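You operate a simulated robot arm through the tools that you are given. There is no shell and no other tool.

Carry out the task below with a simulated robot arm. There is one attempt and no reset: what you move stays moved.

JOB
Put things in order on the far end of the left bench. At the end: the orange dish brush is on the orange coaster; the yellow syrup bottle (marked "LEMON") from the far end of the left bench stands where the red sleeve stood; the red sleeve from the far end of the left bench stands where the white napkin pack stood; the white ice cube from the far end of the left bench is in the silver small ice bucket; the white napkin pack from the far end of the left bench stands where the orange dish brush stood; whatever was shut is shut again. Leave all else as you found it, and nothing knocked over. Set down upright: dish brush.

It is judged by the outcome, as a careful person would: the job done as asked, and still so three seconds after it is handed in. It fails if anything else is knocked over, pushed out of place, dropped, spilled or broken. Flat cloth is picked up by pressing the open fingertips on it (5 to 10 N) and closing them slowly along it; thin cloth reads only 2 to 8 mm in the jaws.

ROBOT AND FRAMES
A 6-joint arm with a two-finger parallel gripper, fixed in place. Base frame: the origin is on the floor under the middle of its stand, x ahead of it, y to its left, z up; the work surface is at about z = 80. Lengths are in cm, angles in rad, forces in N, time in s.
With the tool pointing down near the work surface it reaches from about 26 to 68 cm from the base axis. Its first joint turns from -1.152 to 1.152 rad. Payload 2.9 kg.
Tool frame: the origin (TCP) lies between the finger pads and is the grasp point; the fingertips stand 3 cm ahead of it; z points along the fingers, y is the line along which they close. Largest opening 11 cm; finger width 2, thickness 1; the body of the gripper, 4.8 by 11.2 cm, starts 5.5 cm behind the TCP.
Orientation is that of the tool frame in the base frame, as [roll, pitch, yaw] about the fixed x, y, z axes, in that order (R = Rz(yaw) Ry(pitch) Rx(roll)). With the fingers straight down and closing along the base's y, the tool's x points along the base's -x, its y along +y and its z along -z.

CONTROLS
- The arm moves only by the tool send_rows. Its argument "steps" is a list of rows, each a list of 3 entries, a list of its own where there are three numbers: the shift along the tool's x, y, z in units of 25 mm (1.0 is 25 mm), then the turn, a rotation vector about the tool's x, y, z in units of 8 degrees (1.0 is 8 degrees), then the finger opening in cm, from 0 to 11. In form: [[[tx, ty, tz], [rx, ry, rz], gripper], ...]. A call has 1 to 20 rows; each row shifts and turns the commanded pose from where the row before left it, along the tool's axes as they then stand. A call with a number of a shift or a turn outside -1 to 1 is refused whole. Rows are played at 5 a second. More than 5 cm and 0.15 rad between two rows, or a gripper value outside its range, and nothing of the call is played. Where a pose cannot be reached the arm comes as near as it can. A force on the tool above 40 N (or 10 N above the force at the start of the call, whichever is more), or a blocked arm, ends the call early, and 0.2 s more pass. The fingers move at their own pace (about 10.8 cm/s each) and stop on an object; they squeeze with about 25 N. The grip force told is the motor's: it shows also when the fingers shut on nothing. Time passes only in rows, and 0.2 s behind the last, so rows that do not move let the fingers close. It gives the time, the measured TCP pose, the force on the tool (base axes), the opening and the grip force at its end, in the units of the frame above (readings bear some noise), with the torque about the TCP (base axes, N m) and any sound that the robot's microphone picked up.
- Cameras (640 x 400 px; columns grow to the right, rows downward): "scene" is fixed at [7.34, 44.77, 137.88]; the picture's right is [-0.75, -0.66, 0.00], its down [-0.49, 0.55, -0.68] and it looks along [0.45, -0.51, -0.73] (base axes); focal length 312 px, centre (320, 200). "wrist" rides on the gripper at [7.2, 1.7, -10.3] in the tool frame; the picture's right is [-0.23, 0.97, 0.00], its down [-0.76, -0.18, -0.62] and it looks along [-0.61, -0.14, 0.78] (tool axes); focal length 222 px, centre (320, 200).
- capture(camera): a new picture of that camera. The clock stands still meanwhile.
- pixel_to_xyz(camera, pixels): for up to 12 pixels [column, row] of the newest picture of that camera ("zoom" is the newest enlarged one), the place [x, y, z] in the base frame of the surface seen there, good to about 0.3 cm, but the place of the scene camera against the robot may be out by one fixed shift of up to 1.8 cm in any direction. The clock stands still meanwhile.
- close_up(camera, box): a new picture of the part [left, top, right, bottom] of that camera's present view, enlarged. The clock stands still meanwhile.
- finish_job(): hands the job in; it is judged then, once.

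Unless the task says otherwise, let go and move clear before handing in.

The tools are called after "Emit:" as a command line: name --argument value ..., lists and objects as JSON in quotes. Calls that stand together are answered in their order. send_rows: Moves the arm, as the interface text tells. Its arguments: {"type":"object","properties":{"steps":{"type":"array"}},"required":["steps"]} The other tools are called the same way: capture (camera) takes a picture; pixel_to_xyz (camera, pixels) gives the place of the surface under pixels of a picture; close_up (camera, box) takes an enlarged picture of a part of a camera's view; finish_job () hands the job in.

At the start:

```text
clock: 0.0
tool_pos: [45.3, 19.0, 110.11]
tcp_rot: [3.141, 0.001, 3.141]
ft_force: [1.3, -0.6, 0.0]
wrist_torque: [0.02, -0.01, 0.03]
finger_gap: 10.99
grasp_force: 0.0
```

scene: 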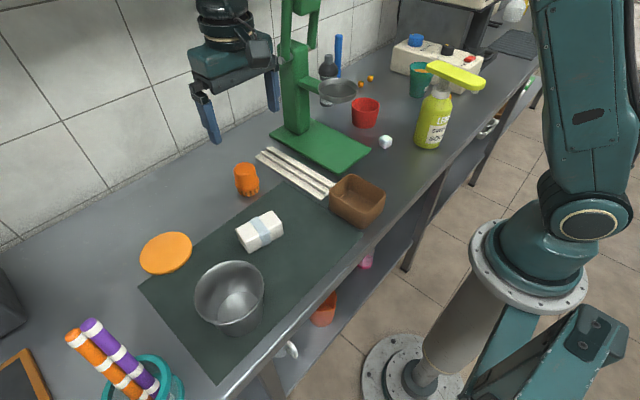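
wrist: 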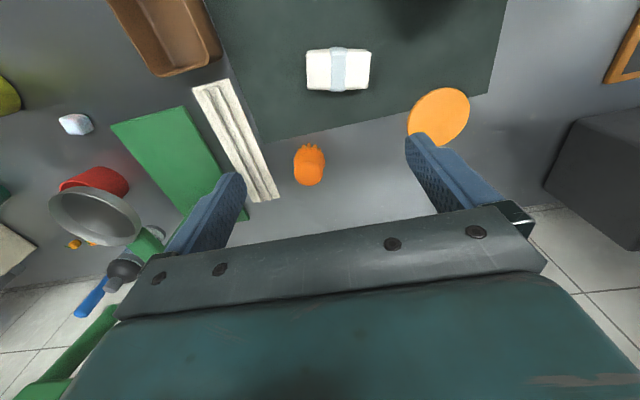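

The start pictures show the orange brush near (246,180), coaster at (166,252), napkin pack at (260,231), bucket at (230,297), red sleeve at (365,112), ice cube at (385,142) and the yellow bottle at (435,115). I'll take enlarged views before moving.

Emit:
close_up --camera "scene" --box '[220, 20, 500, 195]'

Emit:
close_up --camera "scene" --box '[120, 140, 400, 315]'

Emit:
capture --camera "wrist"

```text
2.29 times, centred on (360, 108) of scene
```

zoom: 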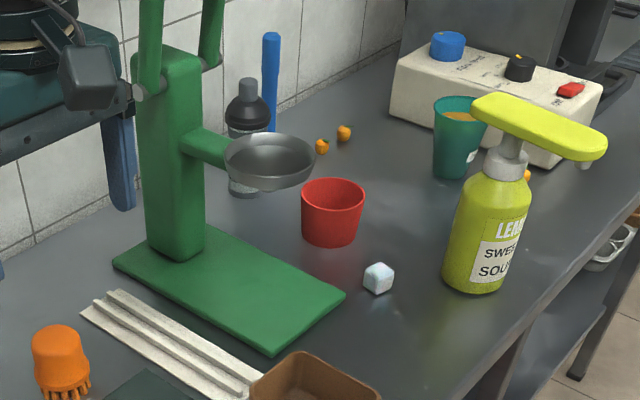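

```text
2.29 times, centred on (260, 228) of scene
```

zoom: 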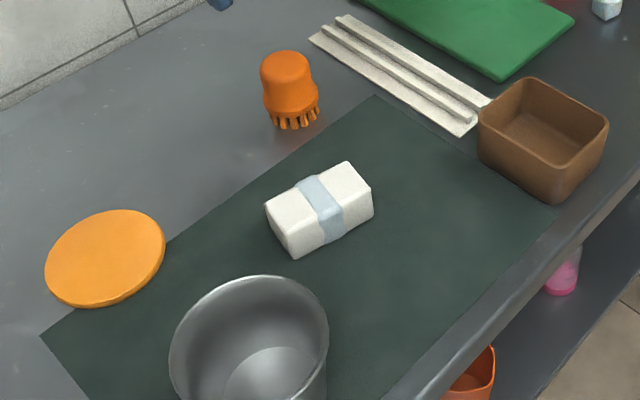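

```text
taken
```

wrist: 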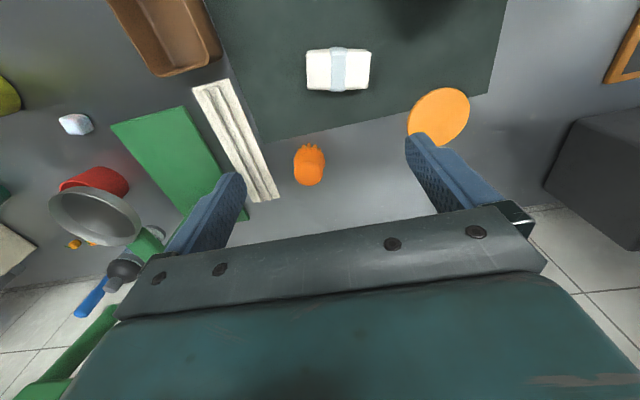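

The enlarged views show every object clearly: the brush stands on its bristles, the napkin pack has a blue band, and the sleeve stands near the press's pan. I'll get positions from both cameras and work out the scene camera's offset.

Emit:
pixel_to_xyz --camera "wrist" --pixels '[[309, 165], [311, 182], [308, 148], [338, 70], [308, 70], [369, 70], [338, 50], [338, 90], [439, 113], [75, 125], [95, 180], [70, 185]]'

Emit:
pixel_to_xyz --camera "scene" --pixels '[[245, 168], [248, 183], [260, 225], [245, 228], [275, 215], [166, 252], [385, 141], [365, 120], [365, 100], [435, 115], [230, 310], [230, 264]]'

```text
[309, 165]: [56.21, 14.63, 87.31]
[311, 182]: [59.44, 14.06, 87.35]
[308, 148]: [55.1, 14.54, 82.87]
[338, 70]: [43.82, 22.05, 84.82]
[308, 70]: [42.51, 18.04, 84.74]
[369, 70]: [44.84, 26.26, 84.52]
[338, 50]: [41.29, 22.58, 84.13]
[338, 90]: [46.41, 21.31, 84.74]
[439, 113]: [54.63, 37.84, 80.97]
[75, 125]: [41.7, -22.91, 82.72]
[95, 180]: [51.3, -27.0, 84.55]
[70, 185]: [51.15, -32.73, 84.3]
```

```text
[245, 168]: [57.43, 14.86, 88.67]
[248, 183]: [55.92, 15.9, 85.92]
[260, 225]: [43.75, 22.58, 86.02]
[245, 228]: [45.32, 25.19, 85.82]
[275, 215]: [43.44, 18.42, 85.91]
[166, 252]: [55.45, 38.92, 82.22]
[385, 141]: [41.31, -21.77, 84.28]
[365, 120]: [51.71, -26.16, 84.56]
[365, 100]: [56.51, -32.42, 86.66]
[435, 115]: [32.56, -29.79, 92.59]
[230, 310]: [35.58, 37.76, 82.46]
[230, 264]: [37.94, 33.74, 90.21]
```

The wrist camera gives the coaster near (54.6, 37.8, 81) and the brush near (57, 14.5). The scene camera reads about 1.2 cm higher, so I'll rely on the wrist camera and move down closer over the brush and napkin pack to measure them.

Emit:
send_rows --steps '[[[0.1, -0.12, 0.88], [0, 0, 0], 11], [[0.1, -0.12, 0.88], [0, 0, 0], 11], [[0.1, -0.12, 0.88], [0, 0, 0], 11], [[0.1, -0.12, 0.88], [0, 0, 0], 11], [[0.1, -0.12, 0.88], [0, 0, 0], 11], [[0, 0, 0], [0, 0, 0], 11]]'

Emit:
capture --camera "wrist"

Emit:
close_up --camera "wrist" --box '[220, 0, 480, 220]'

```text
clock: 1.4
tool_pos: [44.23, 17.38, 98.92]
tcp_rot: [-3.141, 0.001, -3.141]
ft_force: [0.1, 0.4, 0.5]
wrist_torque: [-0.01, 0.02, 0.02]
finger_gap: 11.02
grasp_force: 0.0
```

```text
taken
```

wrist: 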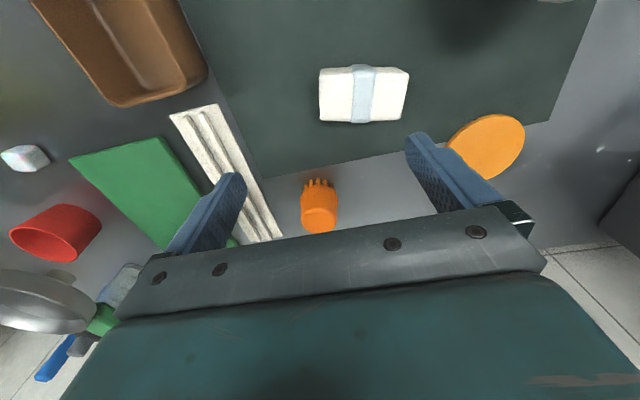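

```text
1.82 times, centred on (350, 110) of wrist
```

zoom: 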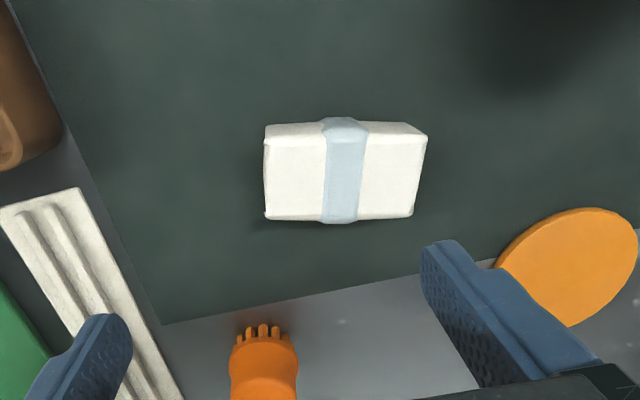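

The napkin pack lies at about (363,95) and the brush at (319,205) in the wrist picture. I'll measure edges from the enlarged view and the wrist view.

Emit:
pixel_to_xyz --camera "zoom" --pixels '[[272, 140], [272, 212], [408, 212], [420, 140], [345, 175], [240, 360], [290, 360], [264, 335], [264, 390], [567, 212], [632, 255], [505, 262]]'

Emit:
pixel_to_xyz --camera "wrist" --pixels '[[320, 190], [304, 210], [335, 210], [320, 228], [320, 218], [307, 225], [333, 225], [487, 118], [522, 140], [480, 175], [455, 148], [318, 182]]'

Emit:
close_up --camera "scene" --box '[190, 130, 310, 205]'

```text
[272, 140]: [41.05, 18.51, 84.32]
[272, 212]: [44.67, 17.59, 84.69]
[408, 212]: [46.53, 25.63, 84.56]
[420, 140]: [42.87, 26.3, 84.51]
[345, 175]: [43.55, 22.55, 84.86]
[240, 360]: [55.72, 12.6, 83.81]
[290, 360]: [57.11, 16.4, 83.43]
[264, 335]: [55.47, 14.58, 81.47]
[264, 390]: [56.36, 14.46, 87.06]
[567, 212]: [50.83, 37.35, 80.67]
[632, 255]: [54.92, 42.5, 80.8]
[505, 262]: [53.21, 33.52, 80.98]
```

```text
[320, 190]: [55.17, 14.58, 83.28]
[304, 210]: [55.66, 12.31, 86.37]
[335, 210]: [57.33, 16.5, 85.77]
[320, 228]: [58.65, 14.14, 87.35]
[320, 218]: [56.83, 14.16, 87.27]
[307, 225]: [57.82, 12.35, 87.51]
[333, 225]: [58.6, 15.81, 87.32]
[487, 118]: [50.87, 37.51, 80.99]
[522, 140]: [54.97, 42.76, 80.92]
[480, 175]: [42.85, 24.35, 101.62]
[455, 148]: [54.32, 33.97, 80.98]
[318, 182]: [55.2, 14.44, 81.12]
```

```text
5.33 times, centred on (250, 168) of scene
```

zoom: 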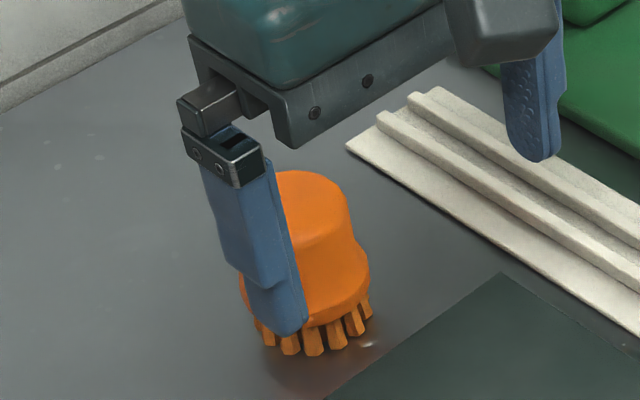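

The brush top reads z = 87.4, centred near (57.6, 14.4). The napkin top reads z = 84.6, centred at (43.7, 22.0) with its long axis about 13° off y. I'll move straight above the brush for a closer look.

Emit:
send_rows --steps '[[[-0.9, -0.2, 0.1], [0, 0, 0], 11], [[-0.9, -0.2, 0.1], [0, 0, 0], 11], [[-0.9, -0.2, 0.1], [0, 0, 0], 11], [[-0.9, -0.2, 0.1], [0, 0, 0], 11], [[-0.9, -0.2, 0.1], [0, 0, 0], 11], [[-0.85, -0.2, 0.1], [0, 0, 0], 11], [[0, 0, 0], [0, 0, 0], 11]]'

Emit:
capture --camera "wrist"

Emit:
capture --camera "scene"

```text
clock: 3.0
tool_pos: [57.44, 14.45, 97.59]
tcp_rot: [3.141, -0.001, -3.142]
ft_force: [0.9, 0.1, -0.4]
wrist_torque: [-0.01, 0.01, -0.04]
finger_gap: 10.99
grasp_force: 0.1
```

```text
taken
```

wrist: 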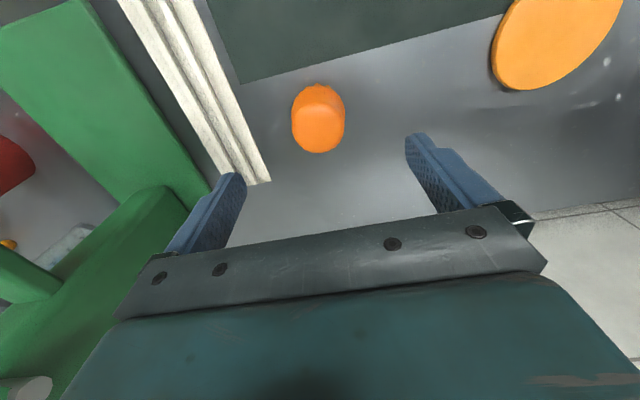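

```text
taken
```

scene: 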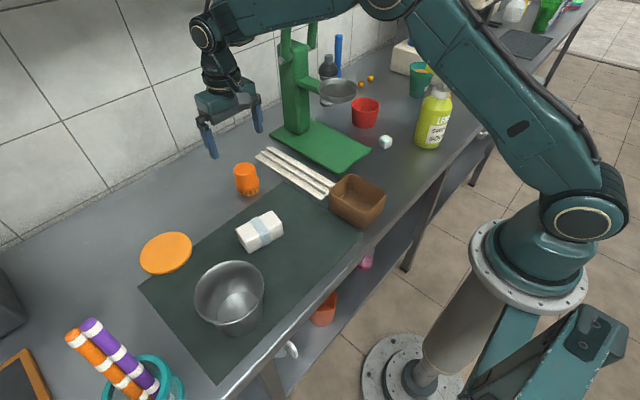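

The brush now sits at (318,118) in the wrist picture, with the press column at lower left (150,230). I'll measure the brush outline and the column's clearance before descending.

Emit:
pixel_to_xyz --camera "wrist" --pixels '[[318, 108], [318, 150], [293, 125], [343, 125], [318, 125], [300, 95], [318, 88], [150, 190], [200, 205], [130, 190], [255, 180], [160, 250]]'

Emit:
close_up --camera "wrist" --box '[260, 60, 380, 160]'

```text
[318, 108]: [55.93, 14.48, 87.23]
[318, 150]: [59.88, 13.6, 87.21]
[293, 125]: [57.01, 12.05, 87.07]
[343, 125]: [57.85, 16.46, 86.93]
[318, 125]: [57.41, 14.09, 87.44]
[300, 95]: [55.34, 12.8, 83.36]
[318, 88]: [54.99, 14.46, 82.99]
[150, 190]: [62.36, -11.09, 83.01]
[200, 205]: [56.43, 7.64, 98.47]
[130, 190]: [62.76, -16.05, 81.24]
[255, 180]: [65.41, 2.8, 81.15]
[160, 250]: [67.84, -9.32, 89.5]
```

```text
4.00 times, centred on (320, 110) of wrist
```

zoom: 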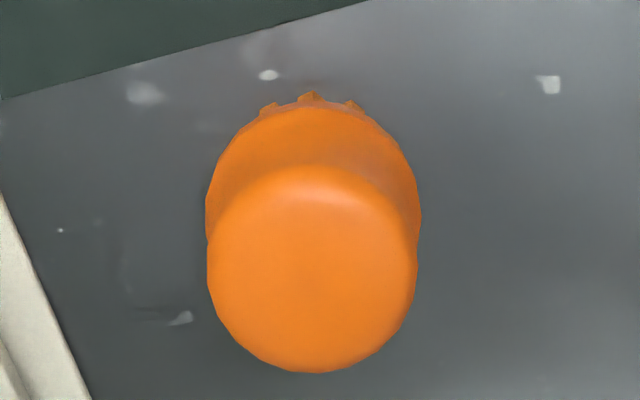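

The brush top spans x 55.9–59.9 and y 12.05–16.46, so its centre is (57.8, 14.25). I'll lower around it with an 8 cm opening, then close.

Emit:
send_rows --steps '[[[-0.13, -0.08, 0.5], [0, 0, 0], 8], [[0, 0, 0.8], [0, 0, 0], 8], [[0, 0, 0.8], [0, 0, 0], 8], [[0, 0, 0.8], [0, 0, 0], 8], [[0, 0, 0.8], [0, 0, 0], 8], [[0, 0, 0.7], [0, 0, 0], 8], [[0, 0, 0.5], [0, 0, 0], 8], [[0, 0, 0.0], [0, 0, 0], 8]]'

Emit:
capture --camera "wrist"

Emit:
close_up --camera "scene" --box '[180, 110, 340, 210]'

```text
clock: 4.8
tool_pos: [57.91, 14.23, 85.17]
tcp_rot: [3.141, -0.001, 3.141]
ft_force: [-0.1, 0.2, -0.2]
wrist_torque: [0.01, 0.02, 0.03]
finger_gap: 7.98
grasp_force: 0.0
```

```text
taken
```

wrist: 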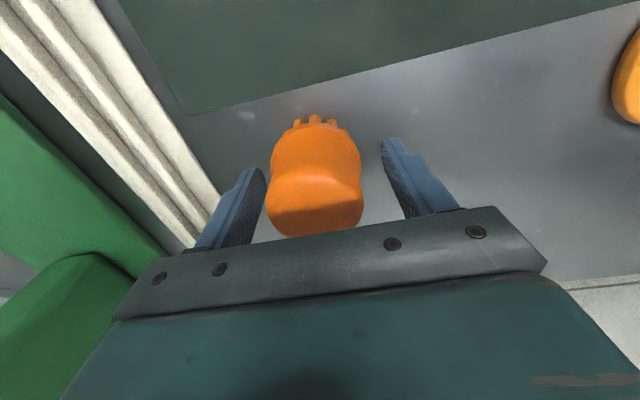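

```text
4.00 times, centred on (260, 160) of scene
```

zoom: 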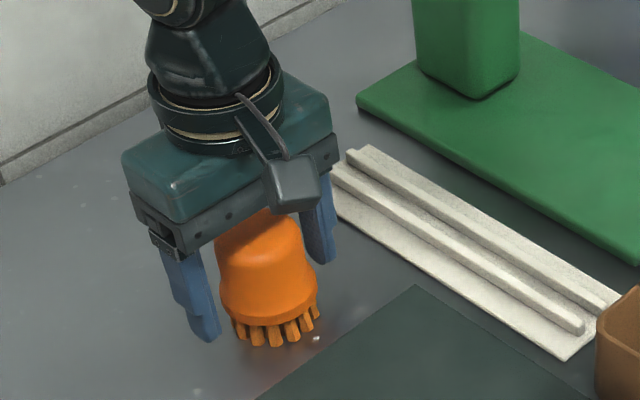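

The fingers straddle the brush, but it looks slightly closer to the left finger (brush columns 268–362, fingers 265 and 385). I'll check its centre before closing.

Emit:
pixel_to_xyz --camera "wrist" --pixels '[[273, 160], [358, 160], [315, 160], [270, 200], [360, 200], [315, 190], [315, 215], [315, 128], [255, 180], [395, 175]]'

```text
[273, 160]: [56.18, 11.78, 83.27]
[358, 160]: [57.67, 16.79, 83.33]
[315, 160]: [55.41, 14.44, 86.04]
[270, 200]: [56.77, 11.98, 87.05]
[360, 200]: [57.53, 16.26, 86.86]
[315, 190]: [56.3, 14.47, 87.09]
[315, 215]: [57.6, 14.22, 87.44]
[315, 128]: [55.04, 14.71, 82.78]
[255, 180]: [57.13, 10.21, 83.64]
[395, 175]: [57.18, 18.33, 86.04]
```

Brush centre is y ≈ 14.2, which matches the TCP, so I'll close on it.

Emit:
send_rows --steps '[[[0, 0, 0], [0, 0, 0], 5.5], [[0, 0, 0], [0, 0, 0], 4], [[0, 0, 0], [0, 0, 0], 3], [[0, 0, 0], [0, 0, 0], 3]]'

Emit:
capture --camera "wrist"

```text
clock: 5.8
tool_pos: [57.98, 14.38, 85.21]
tcp_rot: [-3.141, -0.001, -3.141]
ft_force: [-0.3, 0.6, -0.3]
wrist_torque: [0.0, 0.03, 0.0]
finger_gap: 5.82
grasp_force: 24.8
```

```text
taken
```

wrist: 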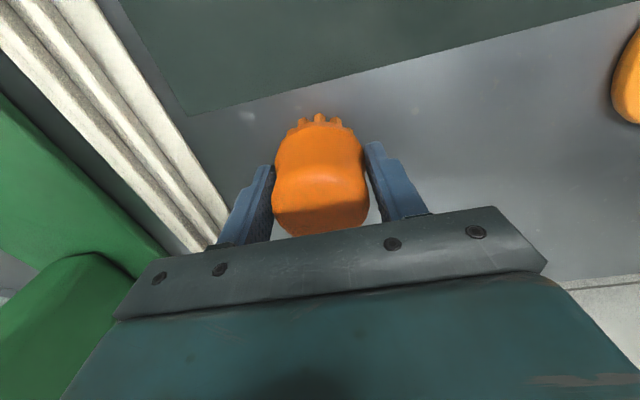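

The grip holds at 5.8 cm with 25 N. I'll lift and shift to a spot where the coaster is fully in the wrist view, to measure its centre.

Emit:
send_rows --steps '[[[0, 0, -0.3], [0, 0, 0], 3], [[0, 0, -0.8], [0, 0, 0], 3], [[0, 0, -1], [0, 0, 0], 3], [[0, 0, -1], [0, 0, 0], 3], [[0, 0, -1], [0, 0, 0], 3], [[0, 0, -1], [0, 0, 0], 3], [[0.8, 0.6, 0], [0, 0, 0], 3], [[0.8, 0.6, 0], [0, 0, 0], 3], [[0.8, 0.6, 0], [0, 0, 0], 3], [[0.4, 0.6, 0], [0, 0, 0], 3], [[0, 0, 0], [0, 0, 0], 3]]'

Emit:
capture --camera "wrist"

Emit:
capture --camera "scene"

```text
clock: 8.2
tool_pos: [50.77, 20.21, 98.0]
tcp_rot: [-3.141, 0.0, 3.14]
ft_force: [0.2, -0.7, 0.0]
wrist_torque: [-0.01, -0.01, -0.02]
finger_gap: 3.0
grasp_force: 0.0
```

```text
taken
```

wrist: 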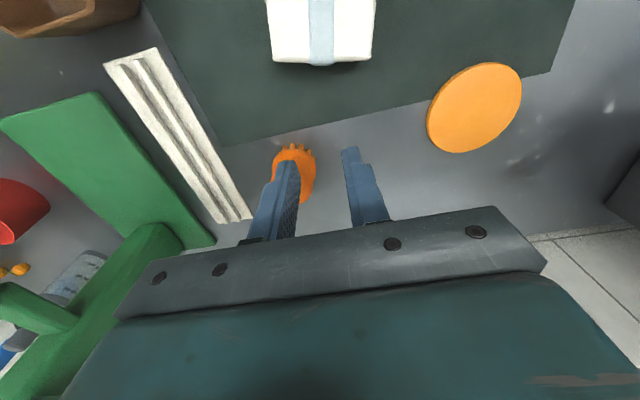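

```text
taken
```

scene: 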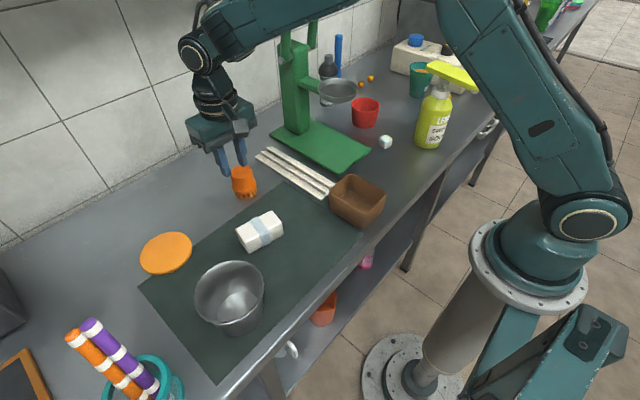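

The brush slipped out on lifting (opening now 3.0 with no grip force). It still stands upright, seen at (298,175) in the wrist view and (243,182) in the scene. I'll measure the coaster now, recheck the brush, and regrip higher on its knob.

Emit:
pixel_to_xyz --camera "wrist" --pixels '[[490, 65], [457, 151], [429, 122], [520, 85], [475, 108], [520, 100], [431, 105], [480, 145], [455, 75], [308, 165], [290, 155], [313, 180]]'

Emit:
close_up --camera "scene" --box '[200, 145, 290, 205]'

Emit:
close_up --camera "wrist" --box '[400, 40, 560, 180]'

```text
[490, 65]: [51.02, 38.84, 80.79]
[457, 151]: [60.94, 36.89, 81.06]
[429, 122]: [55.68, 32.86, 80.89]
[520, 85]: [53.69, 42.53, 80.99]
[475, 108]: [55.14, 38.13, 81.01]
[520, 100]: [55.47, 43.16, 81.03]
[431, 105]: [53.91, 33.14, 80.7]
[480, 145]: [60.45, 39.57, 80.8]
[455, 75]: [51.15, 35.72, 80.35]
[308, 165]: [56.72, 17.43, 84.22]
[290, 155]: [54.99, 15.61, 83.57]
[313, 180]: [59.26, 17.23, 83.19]
```

```text
6.67 times, centred on (245, 175) of scene
```

zoom: 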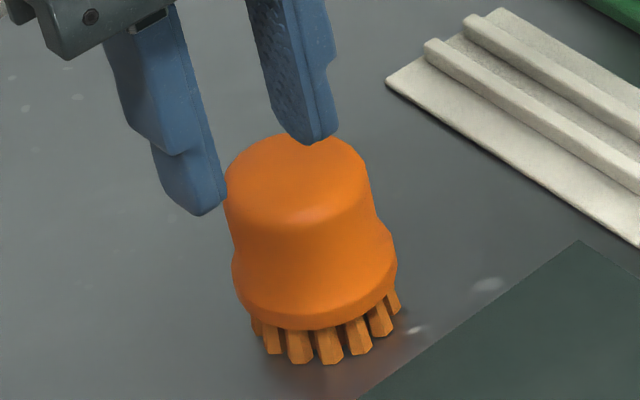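

```text
2.86 times, centred on (480, 110) of wrist
```

zoom: 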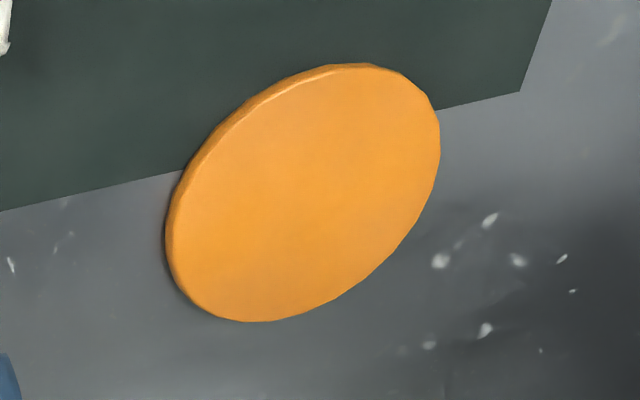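

The coaster centre works out to (55.85, 38.0) with its top at z = 81.0. The close-up shows the brush upright with a straight-sided knob above a flared rim. I'll go back over it with the jaws open and remeasure.

Emit:
send_rows --steps '[[[-0.7, -0.55, 0], [0, 0, 0], 8], [[-0.7, -0.55, 0], [0, 0, 0], 8], [[-0.7, -0.55, 0], [0, 0, 0], 8], [[-0.7, -0.55, 0], [0, 0, 0], 8], [[0, 0, 0], [0, 0, 0], 8]]'

Emit:
close_up --camera "wrist" --box '[260, 60, 380, 160]'

Emit:
capture --camera "wrist"

```text
clock: 9.4
tool_pos: [57.79, 14.67, 97.96]
tcp_rot: [-3.141, 0.0, 3.141]
ft_force: [0.3, 0.5, 0.0]
wrist_torque: [0.01, 0.0, -0.02]
finger_gap: 7.98
grasp_force: 0.1
```

```text
4.00 times, centred on (320, 110) of wrist
```

zoom: 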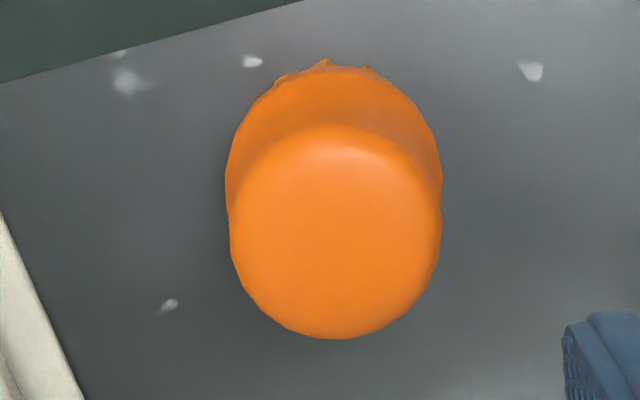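

```text
taken
```

wrist: 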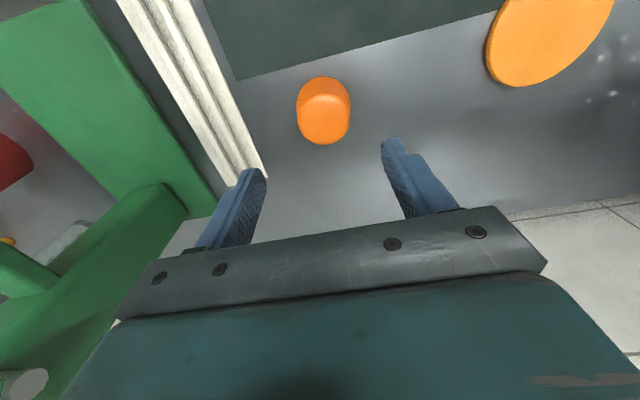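

Emit:
pixel_to_xyz --camera "wrist" --pixels '[[323, 98], [323, 142], [299, 118], [348, 118], [323, 118], [298, 103], [349, 103], [323, 80]]'

```text
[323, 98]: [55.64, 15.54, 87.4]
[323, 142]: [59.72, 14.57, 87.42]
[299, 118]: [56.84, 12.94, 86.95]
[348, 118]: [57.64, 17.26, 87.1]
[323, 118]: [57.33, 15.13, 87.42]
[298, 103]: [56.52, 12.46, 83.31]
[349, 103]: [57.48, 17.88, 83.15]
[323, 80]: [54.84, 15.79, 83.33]
```

The brush has shifted to centre (57.7, 15.1). I'll lower to TCP z ≈ 87.2 so the fingertips sit just above the flare, and close on the straight knob.

Emit:
send_rows --steps '[[[0.03, 0.17, 0.5], [0, 0, 0], 8], [[0, 0, 0.9], [0, 0, 0], 8], [[0, 0, 0.9], [0, 0, 0], 8], [[0, 0, 0.9], [0, 0, 0], 8], [[0, 0, 0.7], [0, 0, 0], 8], [[0, 0, 0.38], [0, 0, 0], 8], [[0, 0, 0], [0, 0, 0], 6], [[0, 0, 0], [0, 0, 0], 4.5], [[0, 0, 0], [0, 0, 0], 3], [[0, 0, 0], [0, 0, 0], 2], [[0, 0, 0], [0, 0, 0], 2]]'

Emit:
close_up --camera "scene" --box '[180, 110, 340, 210]'

Emit:
capture --camera "wrist"

```text
clock: 11.8
tool_pos: [57.59, 15.39, 87.4]
tcp_rot: [3.141, 0.0, -3.14]
ft_force: [-0.3, -0.4, 0.4]
wrist_torque: [-0.02, 0.01, 0.01]
finger_gap: 4.96
grasp_force: 25.3
```

```text
4.00 times, centred on (260, 160) of scene
```

zoom: 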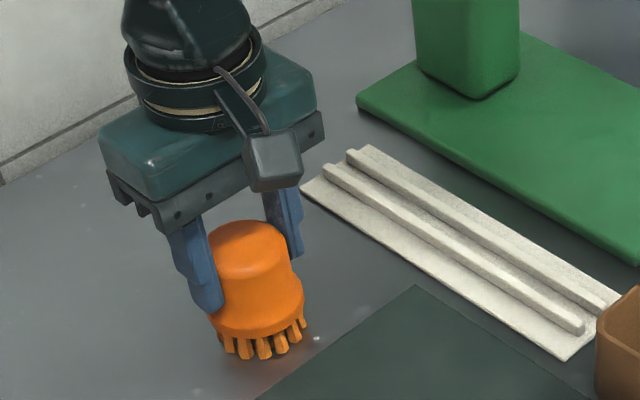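

```text
taken
```

wrist: 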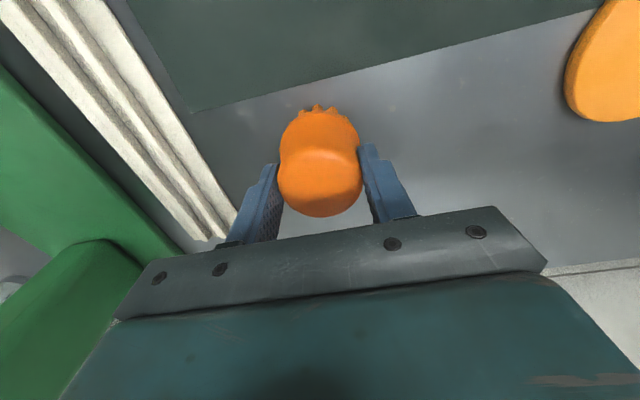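

The grip reads 4.96 cm at 25 N. I'll do a small slow test lift and check that it holds.

Emit:
send_rows --steps '[[[0, 0, -0.15], [0, 0, 0], 2], [[0, 0, -0.2], [0, 0, 0], 2], [[0, 0, -0.25], [0, 0, 0], 2], [[0, 0, 0], [0, 0, 0], 2]]'

Emit:
close_up --camera "scene" --box '[180, 110, 340, 210]'

```text
clock: 12.8
tool_pos: [57.75, 15.19, 88.89]
tcp_rot: [-3.141, 0.0, -3.14]
ft_force: [0.0, -1.1, 0.2]
wrist_torque: [-0.01, 0.01, -0.03]
finger_gap: 4.98
grasp_force: 25.5
```

```text
4.00 times, centred on (260, 160) of scene
```

zoom: 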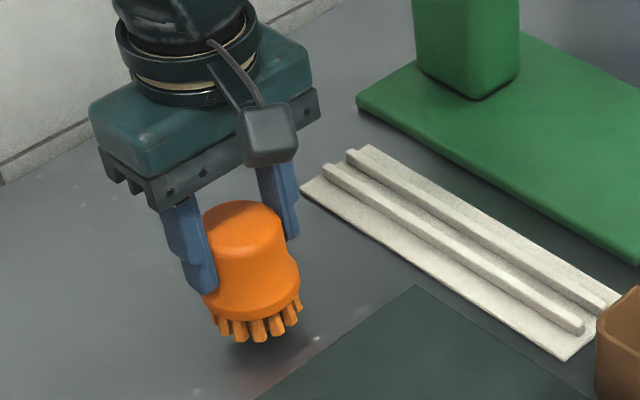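

The brush holds, upright and clear of the bench. I'll raise it and carry it over the coaster.

Emit:
send_rows --steps '[[[0, 0, -0.6], [0, 0, 0], 2], [[0, 0, -0.9], [0, 0, 0], 2], [[0, 0, -0.9], [0, 0, 0], 2], [[0.04, 0.5, 0], [0, 0, 0], 2], [[0.07, 0.82, 0], [0, 0, 0], 2], [[0.07, 0.82, 0], [0, 0, 0], 2], [[0.07, 0.82, 0], [0, 0, 0], 2], [[0.07, 0.82, 0], [0, 0, 0], 2], [[0.07, 0.82, 0], [0, 0, 0], 2], [[0.07, 0.82, 0], [0, 0, 0], 2], [[0.07, 0.82, 0], [0, 0, 0], 2], [[0.07, 0.82, 0], [0, 0, 0], 2], [[0.07, 0.82, 0], [0, 0, 0], 2], [[0.07, 0.82, 0], [0, 0, 0], 2], [[0.04, 0.42, 0], [0, 0, 0], 2], [[0, 0, 0], [0, 0, 0], 2]]'

Emit:
capture --camera "wrist"

Emit:
capture --camera "scene"

```text
clock: 16.2
tool_pos: [55.68, 38.14, 94.77]
tcp_rot: [-3.142, 0.001, -3.141]
ft_force: [-0.2, 0.9, -1.8]
wrist_torque: [0.0, -0.01, -0.03]
finger_gap: 4.99
grasp_force: 24.7
```

```text
taken
```

wrist: 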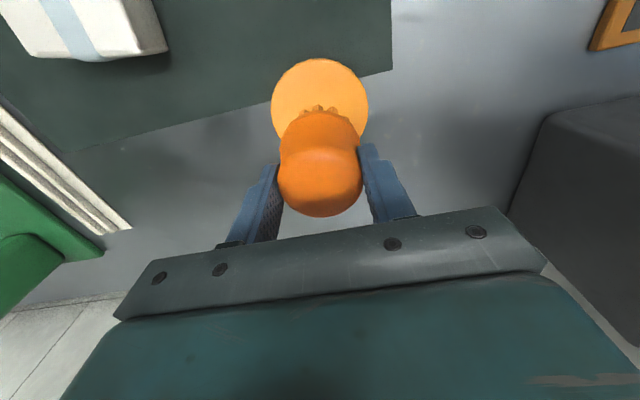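

```text
taken
```

scene: 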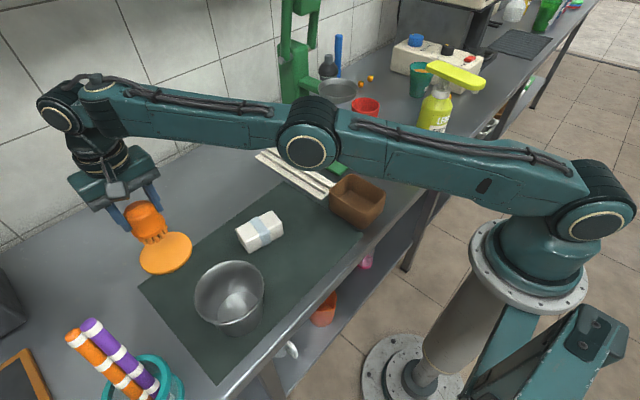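

The brush hangs over the coaster, whose near edge shows at (320,60) in the wrist view. I'll recheck the coaster edges from here.

Emit:
pixel_to_xyz --camera "wrist" --pixels '[[320, 61], [275, 100], [366, 100], [290, 75], [350, 75], [274, 112], [366, 115], [230, 150], [320, 190], [282, 170], [360, 170]]'

```text
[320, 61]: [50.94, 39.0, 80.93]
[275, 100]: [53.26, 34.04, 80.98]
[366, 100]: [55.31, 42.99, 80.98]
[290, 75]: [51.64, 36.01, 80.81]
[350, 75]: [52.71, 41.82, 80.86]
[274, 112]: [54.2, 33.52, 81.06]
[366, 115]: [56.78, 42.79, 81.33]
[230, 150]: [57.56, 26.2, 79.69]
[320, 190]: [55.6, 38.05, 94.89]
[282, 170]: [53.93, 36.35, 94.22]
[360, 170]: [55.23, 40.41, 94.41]
```

The coaster centre is confirmed at (55.8, 38.1), top z ≈ 81.0, with the bench at 79.7 — so the brush should touch at TCP z ≈ 88.6. I'll lower to just above that, then go in small steps.

Emit:
send_rows --steps '[[[-0.04, 0, 0.4], [0, 0, 0], 2], [[0, 0, 0.5], [0, 0, 0], 2], [[0, 0, 0.5], [0, 0, 0], 2], [[0, 0, 0.5], [0, 0, 0], 2], [[0, 0, 0.3], [0, 0, 0], 2], [[0, 0, 0.08], [0, 0, 0], 2], [[0, 0, 0], [0, 0, 0], 2]]'

Emit:
close_up --camera "scene" --box '[80, 150, 240, 290]'

```text
clock: 17.8
tool_pos: [55.85, 38.09, 89.06]
tcp_rot: [-3.141, 0.0, 3.141]
ft_force: [-0.6, -0.6, -0.3]
wrist_torque: [0.04, -0.02, -0.04]
finger_gap: 4.98
grasp_force: 25.0
```

```text
2.86 times, centred on (160, 220) of scene
```

zoom: 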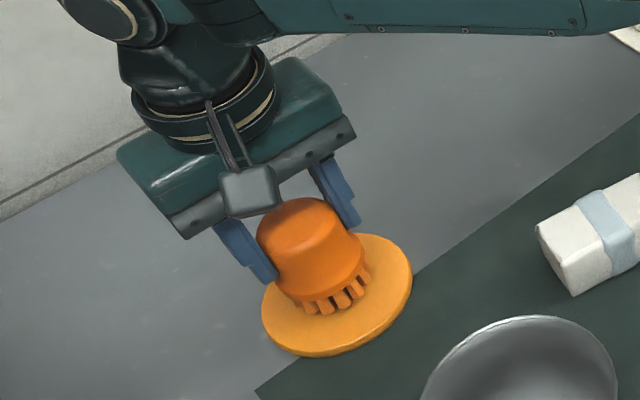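

No contact force yet; the brush is just above the coaster. I'll lower a few more millimetres.

Emit:
send_rows --steps '[[[0, 0, 0.06], [0, 0, 0], 2], [[0, 0, 0.06], [0, 0, 0], 2], [[0, 0, 0], [0, 0, 0], 2]]'

```text
clock: 18.6
tool_pos: [55.94, 37.91, 88.68]
tcp_rot: [3.142, 0.0, -3.141]
ft_force: [-0.3, -0.4, -1.6]
wrist_torque: [-0.01, 0.01, 0.01]
finger_gap: 4.99
grasp_force: 24.9
```

Emit:
send_rows --steps '[[[0, 0, 0.05], [0, 0, 0], 2], [[0, 0, 0.0], [0, 0, 0], 2]]'

```text
clock: 19.2
tool_pos: [55.71, 38.01, 88.61]
tcp_rot: [3.141, 0.0, -3.139]
ft_force: [-0.4, 0.0, -0.8]
wrist_torque: [-0.01, -0.02, 0.01]
finger_gap: 4.98
grasp_force: 25.3
```

Force is still within noise. I'll step down a little more, looking for contact.

Emit:
send_rows --steps '[[[0, 0, 0.05], [0, 0, 0], 2], [[0, 0, 0.05], [0, 0, 0], 2], [[0, 0, 0.0], [0, 0, 0], 2]]'

Emit:
close_up --camera "scene" --box '[120, 190, 220, 280]'

```text
clock: 20.0
tool_pos: [55.76, 37.95, 88.55]
tcp_rot: [3.14, 0.0, 3.14]
ft_force: [-0.6, 0.7, -1.4]
wrist_torque: [0.01, -0.01, -0.01]
finger_gap: 4.99
grasp_force: 24.8
```

```text
4.44 times, centred on (170, 235) of scene
```

zoom: 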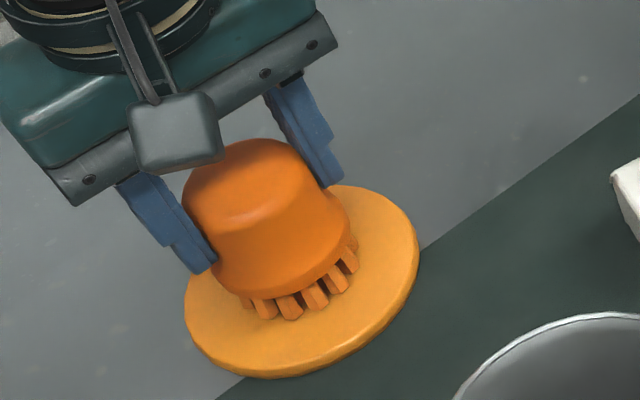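

It looks almost in contact. I'll go a little further until the force shows it.

Emit:
send_rows --steps '[[[0, 0, 0.05], [0, 0, 0], 2], [[0, 0, 0.05], [0, 0, 0], 2], [[0, 0, 0.0], [0, 0, 0], 2]]'

```text
clock: 20.8
tool_pos: [55.91, 38.05, 88.4]
tcp_rot: [3.14, 0.002, 3.141]
ft_force: [-1.2, 1.8, 3.9]
wrist_torque: [0.05, 0.07, -0.03]
finger_gap: 4.98
grasp_force: 24.7
```

The force turned upward (+3.9 N), so the brush rests on the coaster. I'll open gently and rise.

Emit:
send_rows --steps '[[[0, 0, 0], [0, 0, 0], 5.3], [[0, 0, 0], [0, 0, 0], 6], [[0, 0, 0], [0, 0, 0], 7.5], [[0, 0, 0], [0, 0, 0], 7.5], [[0, 0, -0.3], [0, 0, 0], 7.5], [[0, 0, -0.8], [0, 0, 0], 7.5], [[0, 0, -1], [0, 0, 0], 7.5], [[0, 0, -1], [0, 0, 0], 7.5], [[0, 0, 0], [0, 0, 0], 7.5]]'

Emit:
capture --camera "wrist"

Emit:
close_up --camera "scene" --box '[80, 150, 240, 290]'

```text
clock: 22.8
tool_pos: [55.76, 37.92, 96.04]
tcp_rot: [3.141, 0.0, 3.141]
ft_force: [-0.6, -0.8, -0.5]
wrist_torque: [0.0, 0.03, -0.01]
finger_gap: 7.52
grasp_force: 0.1
```

```text
taken
```

wrist: 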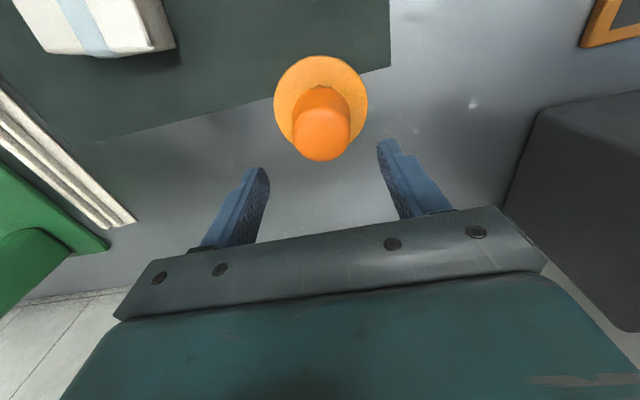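

```text
2.86 times, centred on (160, 220) of scene
```

zoom: 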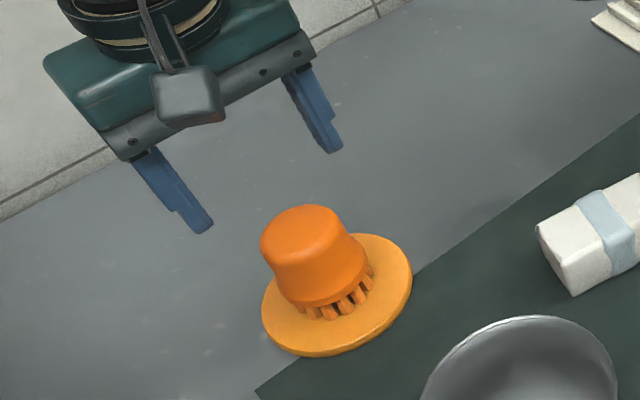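

The brush stands upright on the coaster. Next is the napkin pack: I'll move above it, turn about 13° to line up with its long axis, and open fully.

Emit:
send_rows --steps '[[[0.69, -0.91, 0], [0, 0, 0], 9], [[0.69, -0.91, 0], [0, 0, 0], 11], [[0.69, -0.91, 0], [0, 0, 0], 11], [[0.69, -0.91, 0], [0, 0, 0], 11], [[0.69, -0.91, 0], [0, 0, 0], 11], [[0.69, -0.91, 0], [0, 0, 0], 11], [[0.69, -0.91, 0], [0, 0, 0], 11], [[0, 0, 0], [0, 0, 0.8], 11], [[0, 0, 0], [0, 0, 0.8], 11], [[0, 0, 0], [0, 0, 0], 11]]'

Emit:
capture --camera "wrist"

```text
clock: 25.0
tool_pos: [43.81, 22.23, 95.84]
tcp_rot: [3.141, -0.001, 2.916]
ft_force: [-0.3, -0.4, 1.1]
wrist_torque: [0.0, 0.01, -0.03]
finger_gap: 11.03
grasp_force: 0.1
```

```text
taken
```

wrist: 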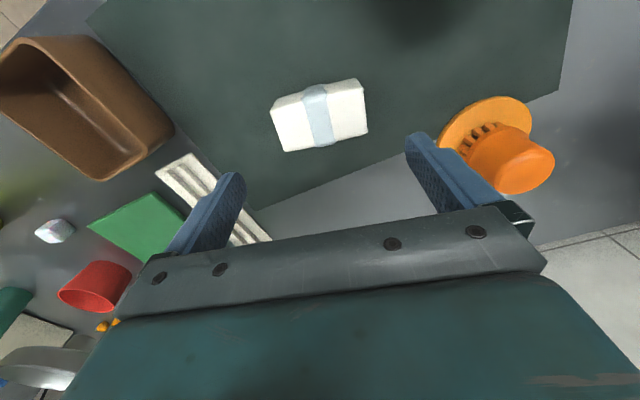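

The pack shows at (320,115) with its axis roughly parallel to the finger line. I'll measure its top corners.

Emit:
close_up --camera "wrist" --box '[250, 60, 390, 170]'

Emit:
pixel_to_xyz --camera "wrist" --pixels '[[273, 108], [284, 149], [366, 131], [360, 84], [320, 118], [322, 95], [322, 140], [279, 130], [363, 108], [250, 150]]'

```text
3.64 times, centred on (320, 115) of wrist
```

zoom: 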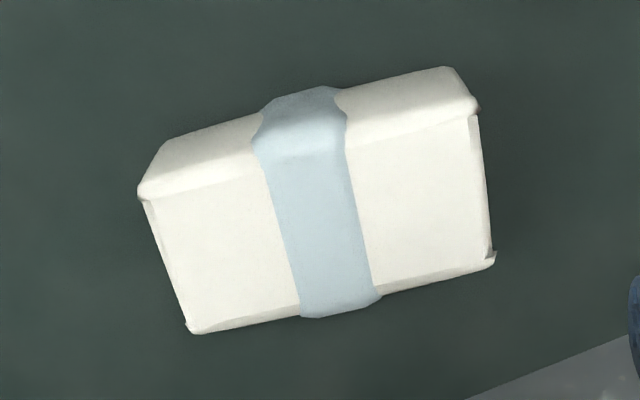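

```text
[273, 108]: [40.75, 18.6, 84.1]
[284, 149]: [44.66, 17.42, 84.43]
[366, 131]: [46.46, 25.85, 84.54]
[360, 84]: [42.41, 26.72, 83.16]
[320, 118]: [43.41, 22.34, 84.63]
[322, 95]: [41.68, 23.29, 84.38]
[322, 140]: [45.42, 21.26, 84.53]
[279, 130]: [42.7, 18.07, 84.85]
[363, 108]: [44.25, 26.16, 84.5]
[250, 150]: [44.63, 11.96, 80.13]
```

The pack's centre is (43.6, 22.1), its axis about 12° off y and its top 84.6. That matches my grip yaw, so I'll descend to TCP z = 84.

Emit:
send_rows --steps '[[[0.066, -0.068, 0.5], [0, 0, 0], 11], [[0, 0, 0.9], [0, 0, 0], 11], [[0, 0, 0.9], [0, 0, 0], 11], [[0, 0, 0.9], [0, 0, 0], 11], [[0, 0, 0.7], [0, 0, 0], 11], [[0, 0, 0.5], [0, 0, 0], 11], [[0, 0, 0.3], [0, 0, 0], 11], [[0, 0, 0], [0, 0, 0], 11]]'

Emit:
capture --camera "wrist"

Emit:
close_up --camera "scene" --box '[180, 170, 340, 280]'

```text
clock: 26.8
tool_pos: [43.52, 22.1, 84.2]
tcp_rot: [-3.14, -0.001, 2.918]
ft_force: [0.3, -0.2, 0.1]
wrist_torque: [-0.02, 0.01, 0.02]
finger_gap: 10.98
grasp_force: 0.2
```

```text
taken
```

wrist: 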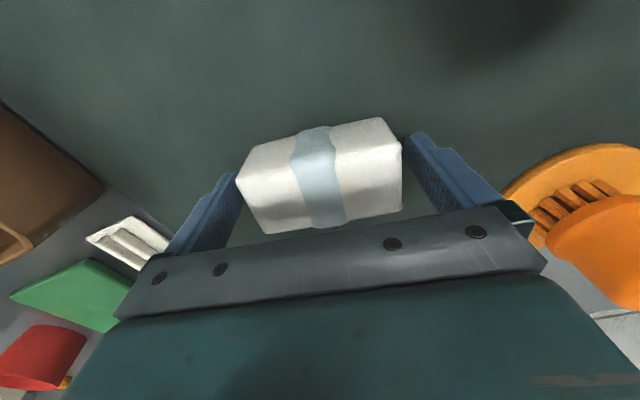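

```text
3.64 times, centred on (260, 225) of scene
```

zoom: 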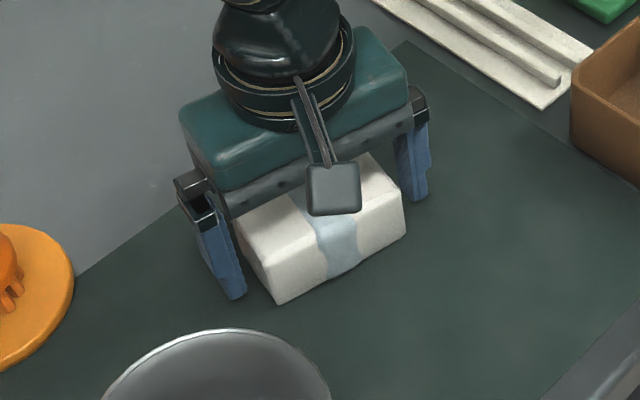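

The fingers sit outside both ends of the pack. I'll close on it.

Emit:
send_rows --steps '[[[0, 0, 0], [0, 0, 0], 10], [[0, 0, 0], [0, 0, 0], 9], [[0, 0, 0], [0, 0, 0], 8], [[0, 0, 0], [0, 0, 0], 7], [[0, 0, 0], [0, 0, 0], 6], [[0, 0, 0], [0, 0, 0], 6]]'

Emit:
capture --camera "wrist"

```text
clock: 28.2
tool_pos: [43.6, 22.02, 84.35]
tcp_rot: [-3.142, 0.0, 2.92]
ft_force: [0.5, -0.6, -0.1]
wrist_torque: [0.02, 0.02, -0.01]
finger_gap: 9.16
grasp_force: 24.6
```

```text
taken
```

wrist: 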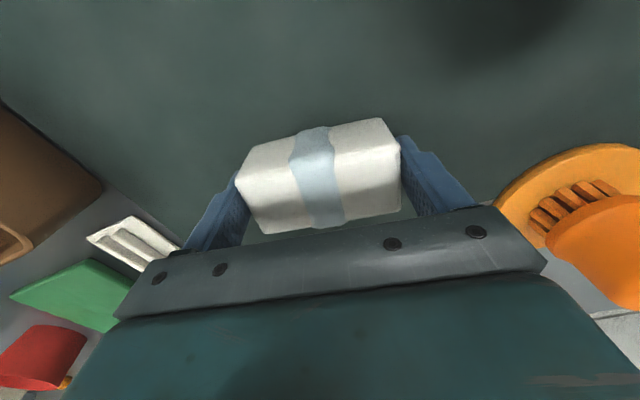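

Gripped at 9.16 cm, 25 N, TCP z ≈ 84.2 with the pack on the mat. I'll do a small test lift.

Emit:
send_rows --steps '[[[0, 0, -0.15], [0, 0, 0], 6], [[0, 0, -0.2], [0, 0, 0], 6], [[0, 0, -0.25], [0, 0, 0], 6], [[0, 0, 0], [0, 0, 0], 6]]'

Emit:
close_up --camera "scene" --box '[180, 170, 340, 280]'

```text
clock: 29.2
tool_pos: [43.6, 21.86, 85.85]
tcp_rot: [3.142, 0.001, 2.918]
ft_force: [0.2, 0.4, -1.4]
wrist_torque: [0.01, 0.02, -0.02]
finger_gap: 9.15
grasp_force: 25.1
```

```text
3.64 times, centred on (260, 225) of scene
```

zoom: 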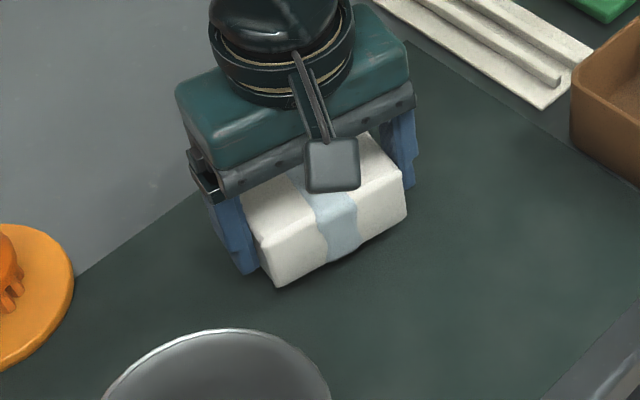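

The pack is held level. I'll raise it and carry it over the brush's old spot (57.8, 14.25), then check clearance to the white strip before lowering.

Emit:
send_rows --steps '[[[0, 0, -0.6], [0, 0, 0], 6], [[0, 0, -0.9], [0, 0, 0], 6], [[0, 0, -0.9], [0, 0, 0], 6], [[0, 0, -0.9], [0, 0, 0], 6], [[-0.4, -0.11, 0], [0, 0, 0], 6], [[-0.78, -0.22, 0], [0, 0, 0], 6], [[-0.78, -0.22, 0], [0, 0, 0], 6], [[-0.78, -0.22, 0], [0, 0, 0], 6], [[-0.78, -0.22, 0], [0, 0, 0], 6], [[-0.78, -0.22, 0], [0, 0, 0], 6], [[-0.78, -0.22, 0], [0, 0, 0], 6], [[-0.78, -0.22, 0], [0, 0, 0], 6], [[-0.4, -0.12, 0], [0, 0, 0], 6], [[0, 0, 0], [0, 0, 0], 6]]'

Emit:
capture --camera "wrist"

Emit:
capture --camera "scene"

```text
clock: 32.2
tool_pos: [57.68, 14.27, 94.05]
tcp_rot: [-3.141, -0.001, 2.919]
ft_force: [0.1, 0.2, -1.5]
wrist_torque: [0.04, 0.0, -0.01]
finger_gap: 9.19
grasp_force: 24.6
```

```text
taken
```

wrist: 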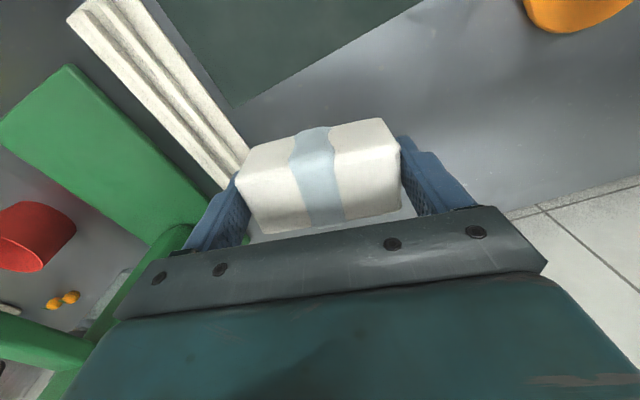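

```text
taken
```

scene: 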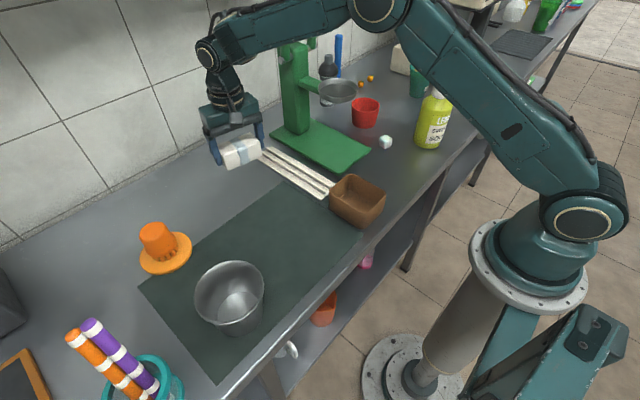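

Emit:
pixel_to_xyz --camera "wrist" --pixels '[[150, 10], [180, 55], [210, 95], [230, 122], [246, 145], [240, 150], [225, 170], [190, 120], [135, 10], [240, 120]]'

Emit:
pixel_to_xyz --camera "scene" --pixels '[[265, 152], [275, 148], [290, 172], [270, 160], [256, 158], [322, 198], [333, 186], [166, 252], [190, 250]]'

```text
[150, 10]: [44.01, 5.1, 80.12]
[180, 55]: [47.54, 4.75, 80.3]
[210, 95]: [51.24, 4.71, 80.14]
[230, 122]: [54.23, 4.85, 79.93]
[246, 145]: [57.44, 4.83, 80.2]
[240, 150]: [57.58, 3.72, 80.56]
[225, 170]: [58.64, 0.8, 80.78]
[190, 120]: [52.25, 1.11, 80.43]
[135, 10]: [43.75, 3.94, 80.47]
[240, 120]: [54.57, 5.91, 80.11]
```

```text
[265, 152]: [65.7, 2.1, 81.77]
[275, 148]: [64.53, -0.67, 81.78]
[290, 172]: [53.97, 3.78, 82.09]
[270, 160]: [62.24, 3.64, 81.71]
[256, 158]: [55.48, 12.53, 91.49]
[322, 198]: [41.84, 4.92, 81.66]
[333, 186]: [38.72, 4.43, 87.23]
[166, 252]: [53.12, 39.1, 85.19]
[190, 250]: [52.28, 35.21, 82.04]
```

The strip's right edge is at y ≈ 4.8, well clear of the left finger (about 8.5). I'll lower most of the way, then feel for contact near TCP z ≈ 84.1.

Emit:
send_rows --steps '[[[-0.04, 0, 0.4], [0, 0, 0], 6], [[0, 0, 0.7], [0, 0, 0], 6], [[0, 0, 0.8], [0, 0, 0], 6], [[0, 0, 0.8], [0, 0, 0], 6], [[0, 0, 0.6], [0, 0, 0], 6], [[0, 0, 0.4], [0, 0, 0], 6], [[0, 0, 0.1], [0, 0, 0], 6], [[0, 0, 0], [0, 0, 0], 6]]'

```text
clock: 34.0
tool_pos: [57.95, 14.21, 84.47]
tcp_rot: [3.142, 0.0, 2.918]
ft_force: [-0.1, 0.3, -1.8]
wrist_torque: [0.0, -0.01, -0.01]
finger_gap: 9.16
grasp_force: 25.2
```

Emit:
send_rows --steps '[[[0, 0, 0.05], [0, 0, 0], 6], [[0, 0, 0.05], [0, 0, 0], 6], [[0, 0, 0.05], [0, 0, 0], 6], [[0, 0, 0], [0, 0, 0], 6]]'

Emit:
close_up --camera "scene" --box '[180, 110, 340, 210]'

```text
clock: 35.0
tool_pos: [58.0, 14.33, 84.22]
tcp_rot: [3.141, 0.003, 2.918]
ft_force: [-5.6, 0.2, 12.9]
wrist_torque: [-0.24, 0.37, -0.06]
finger_gap: 9.16
grasp_force: 25.1
```

```text
4.00 times, centred on (260, 160) of scene
```

zoom: 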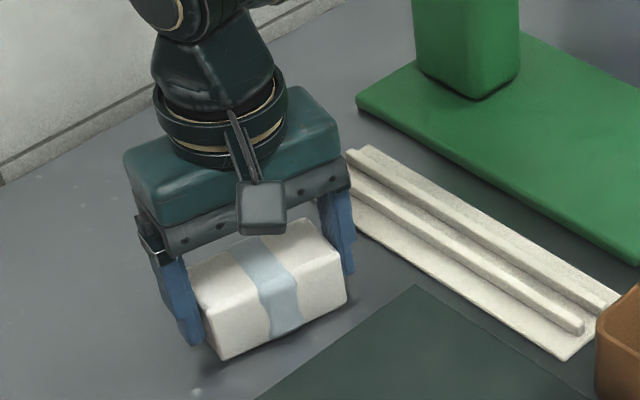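

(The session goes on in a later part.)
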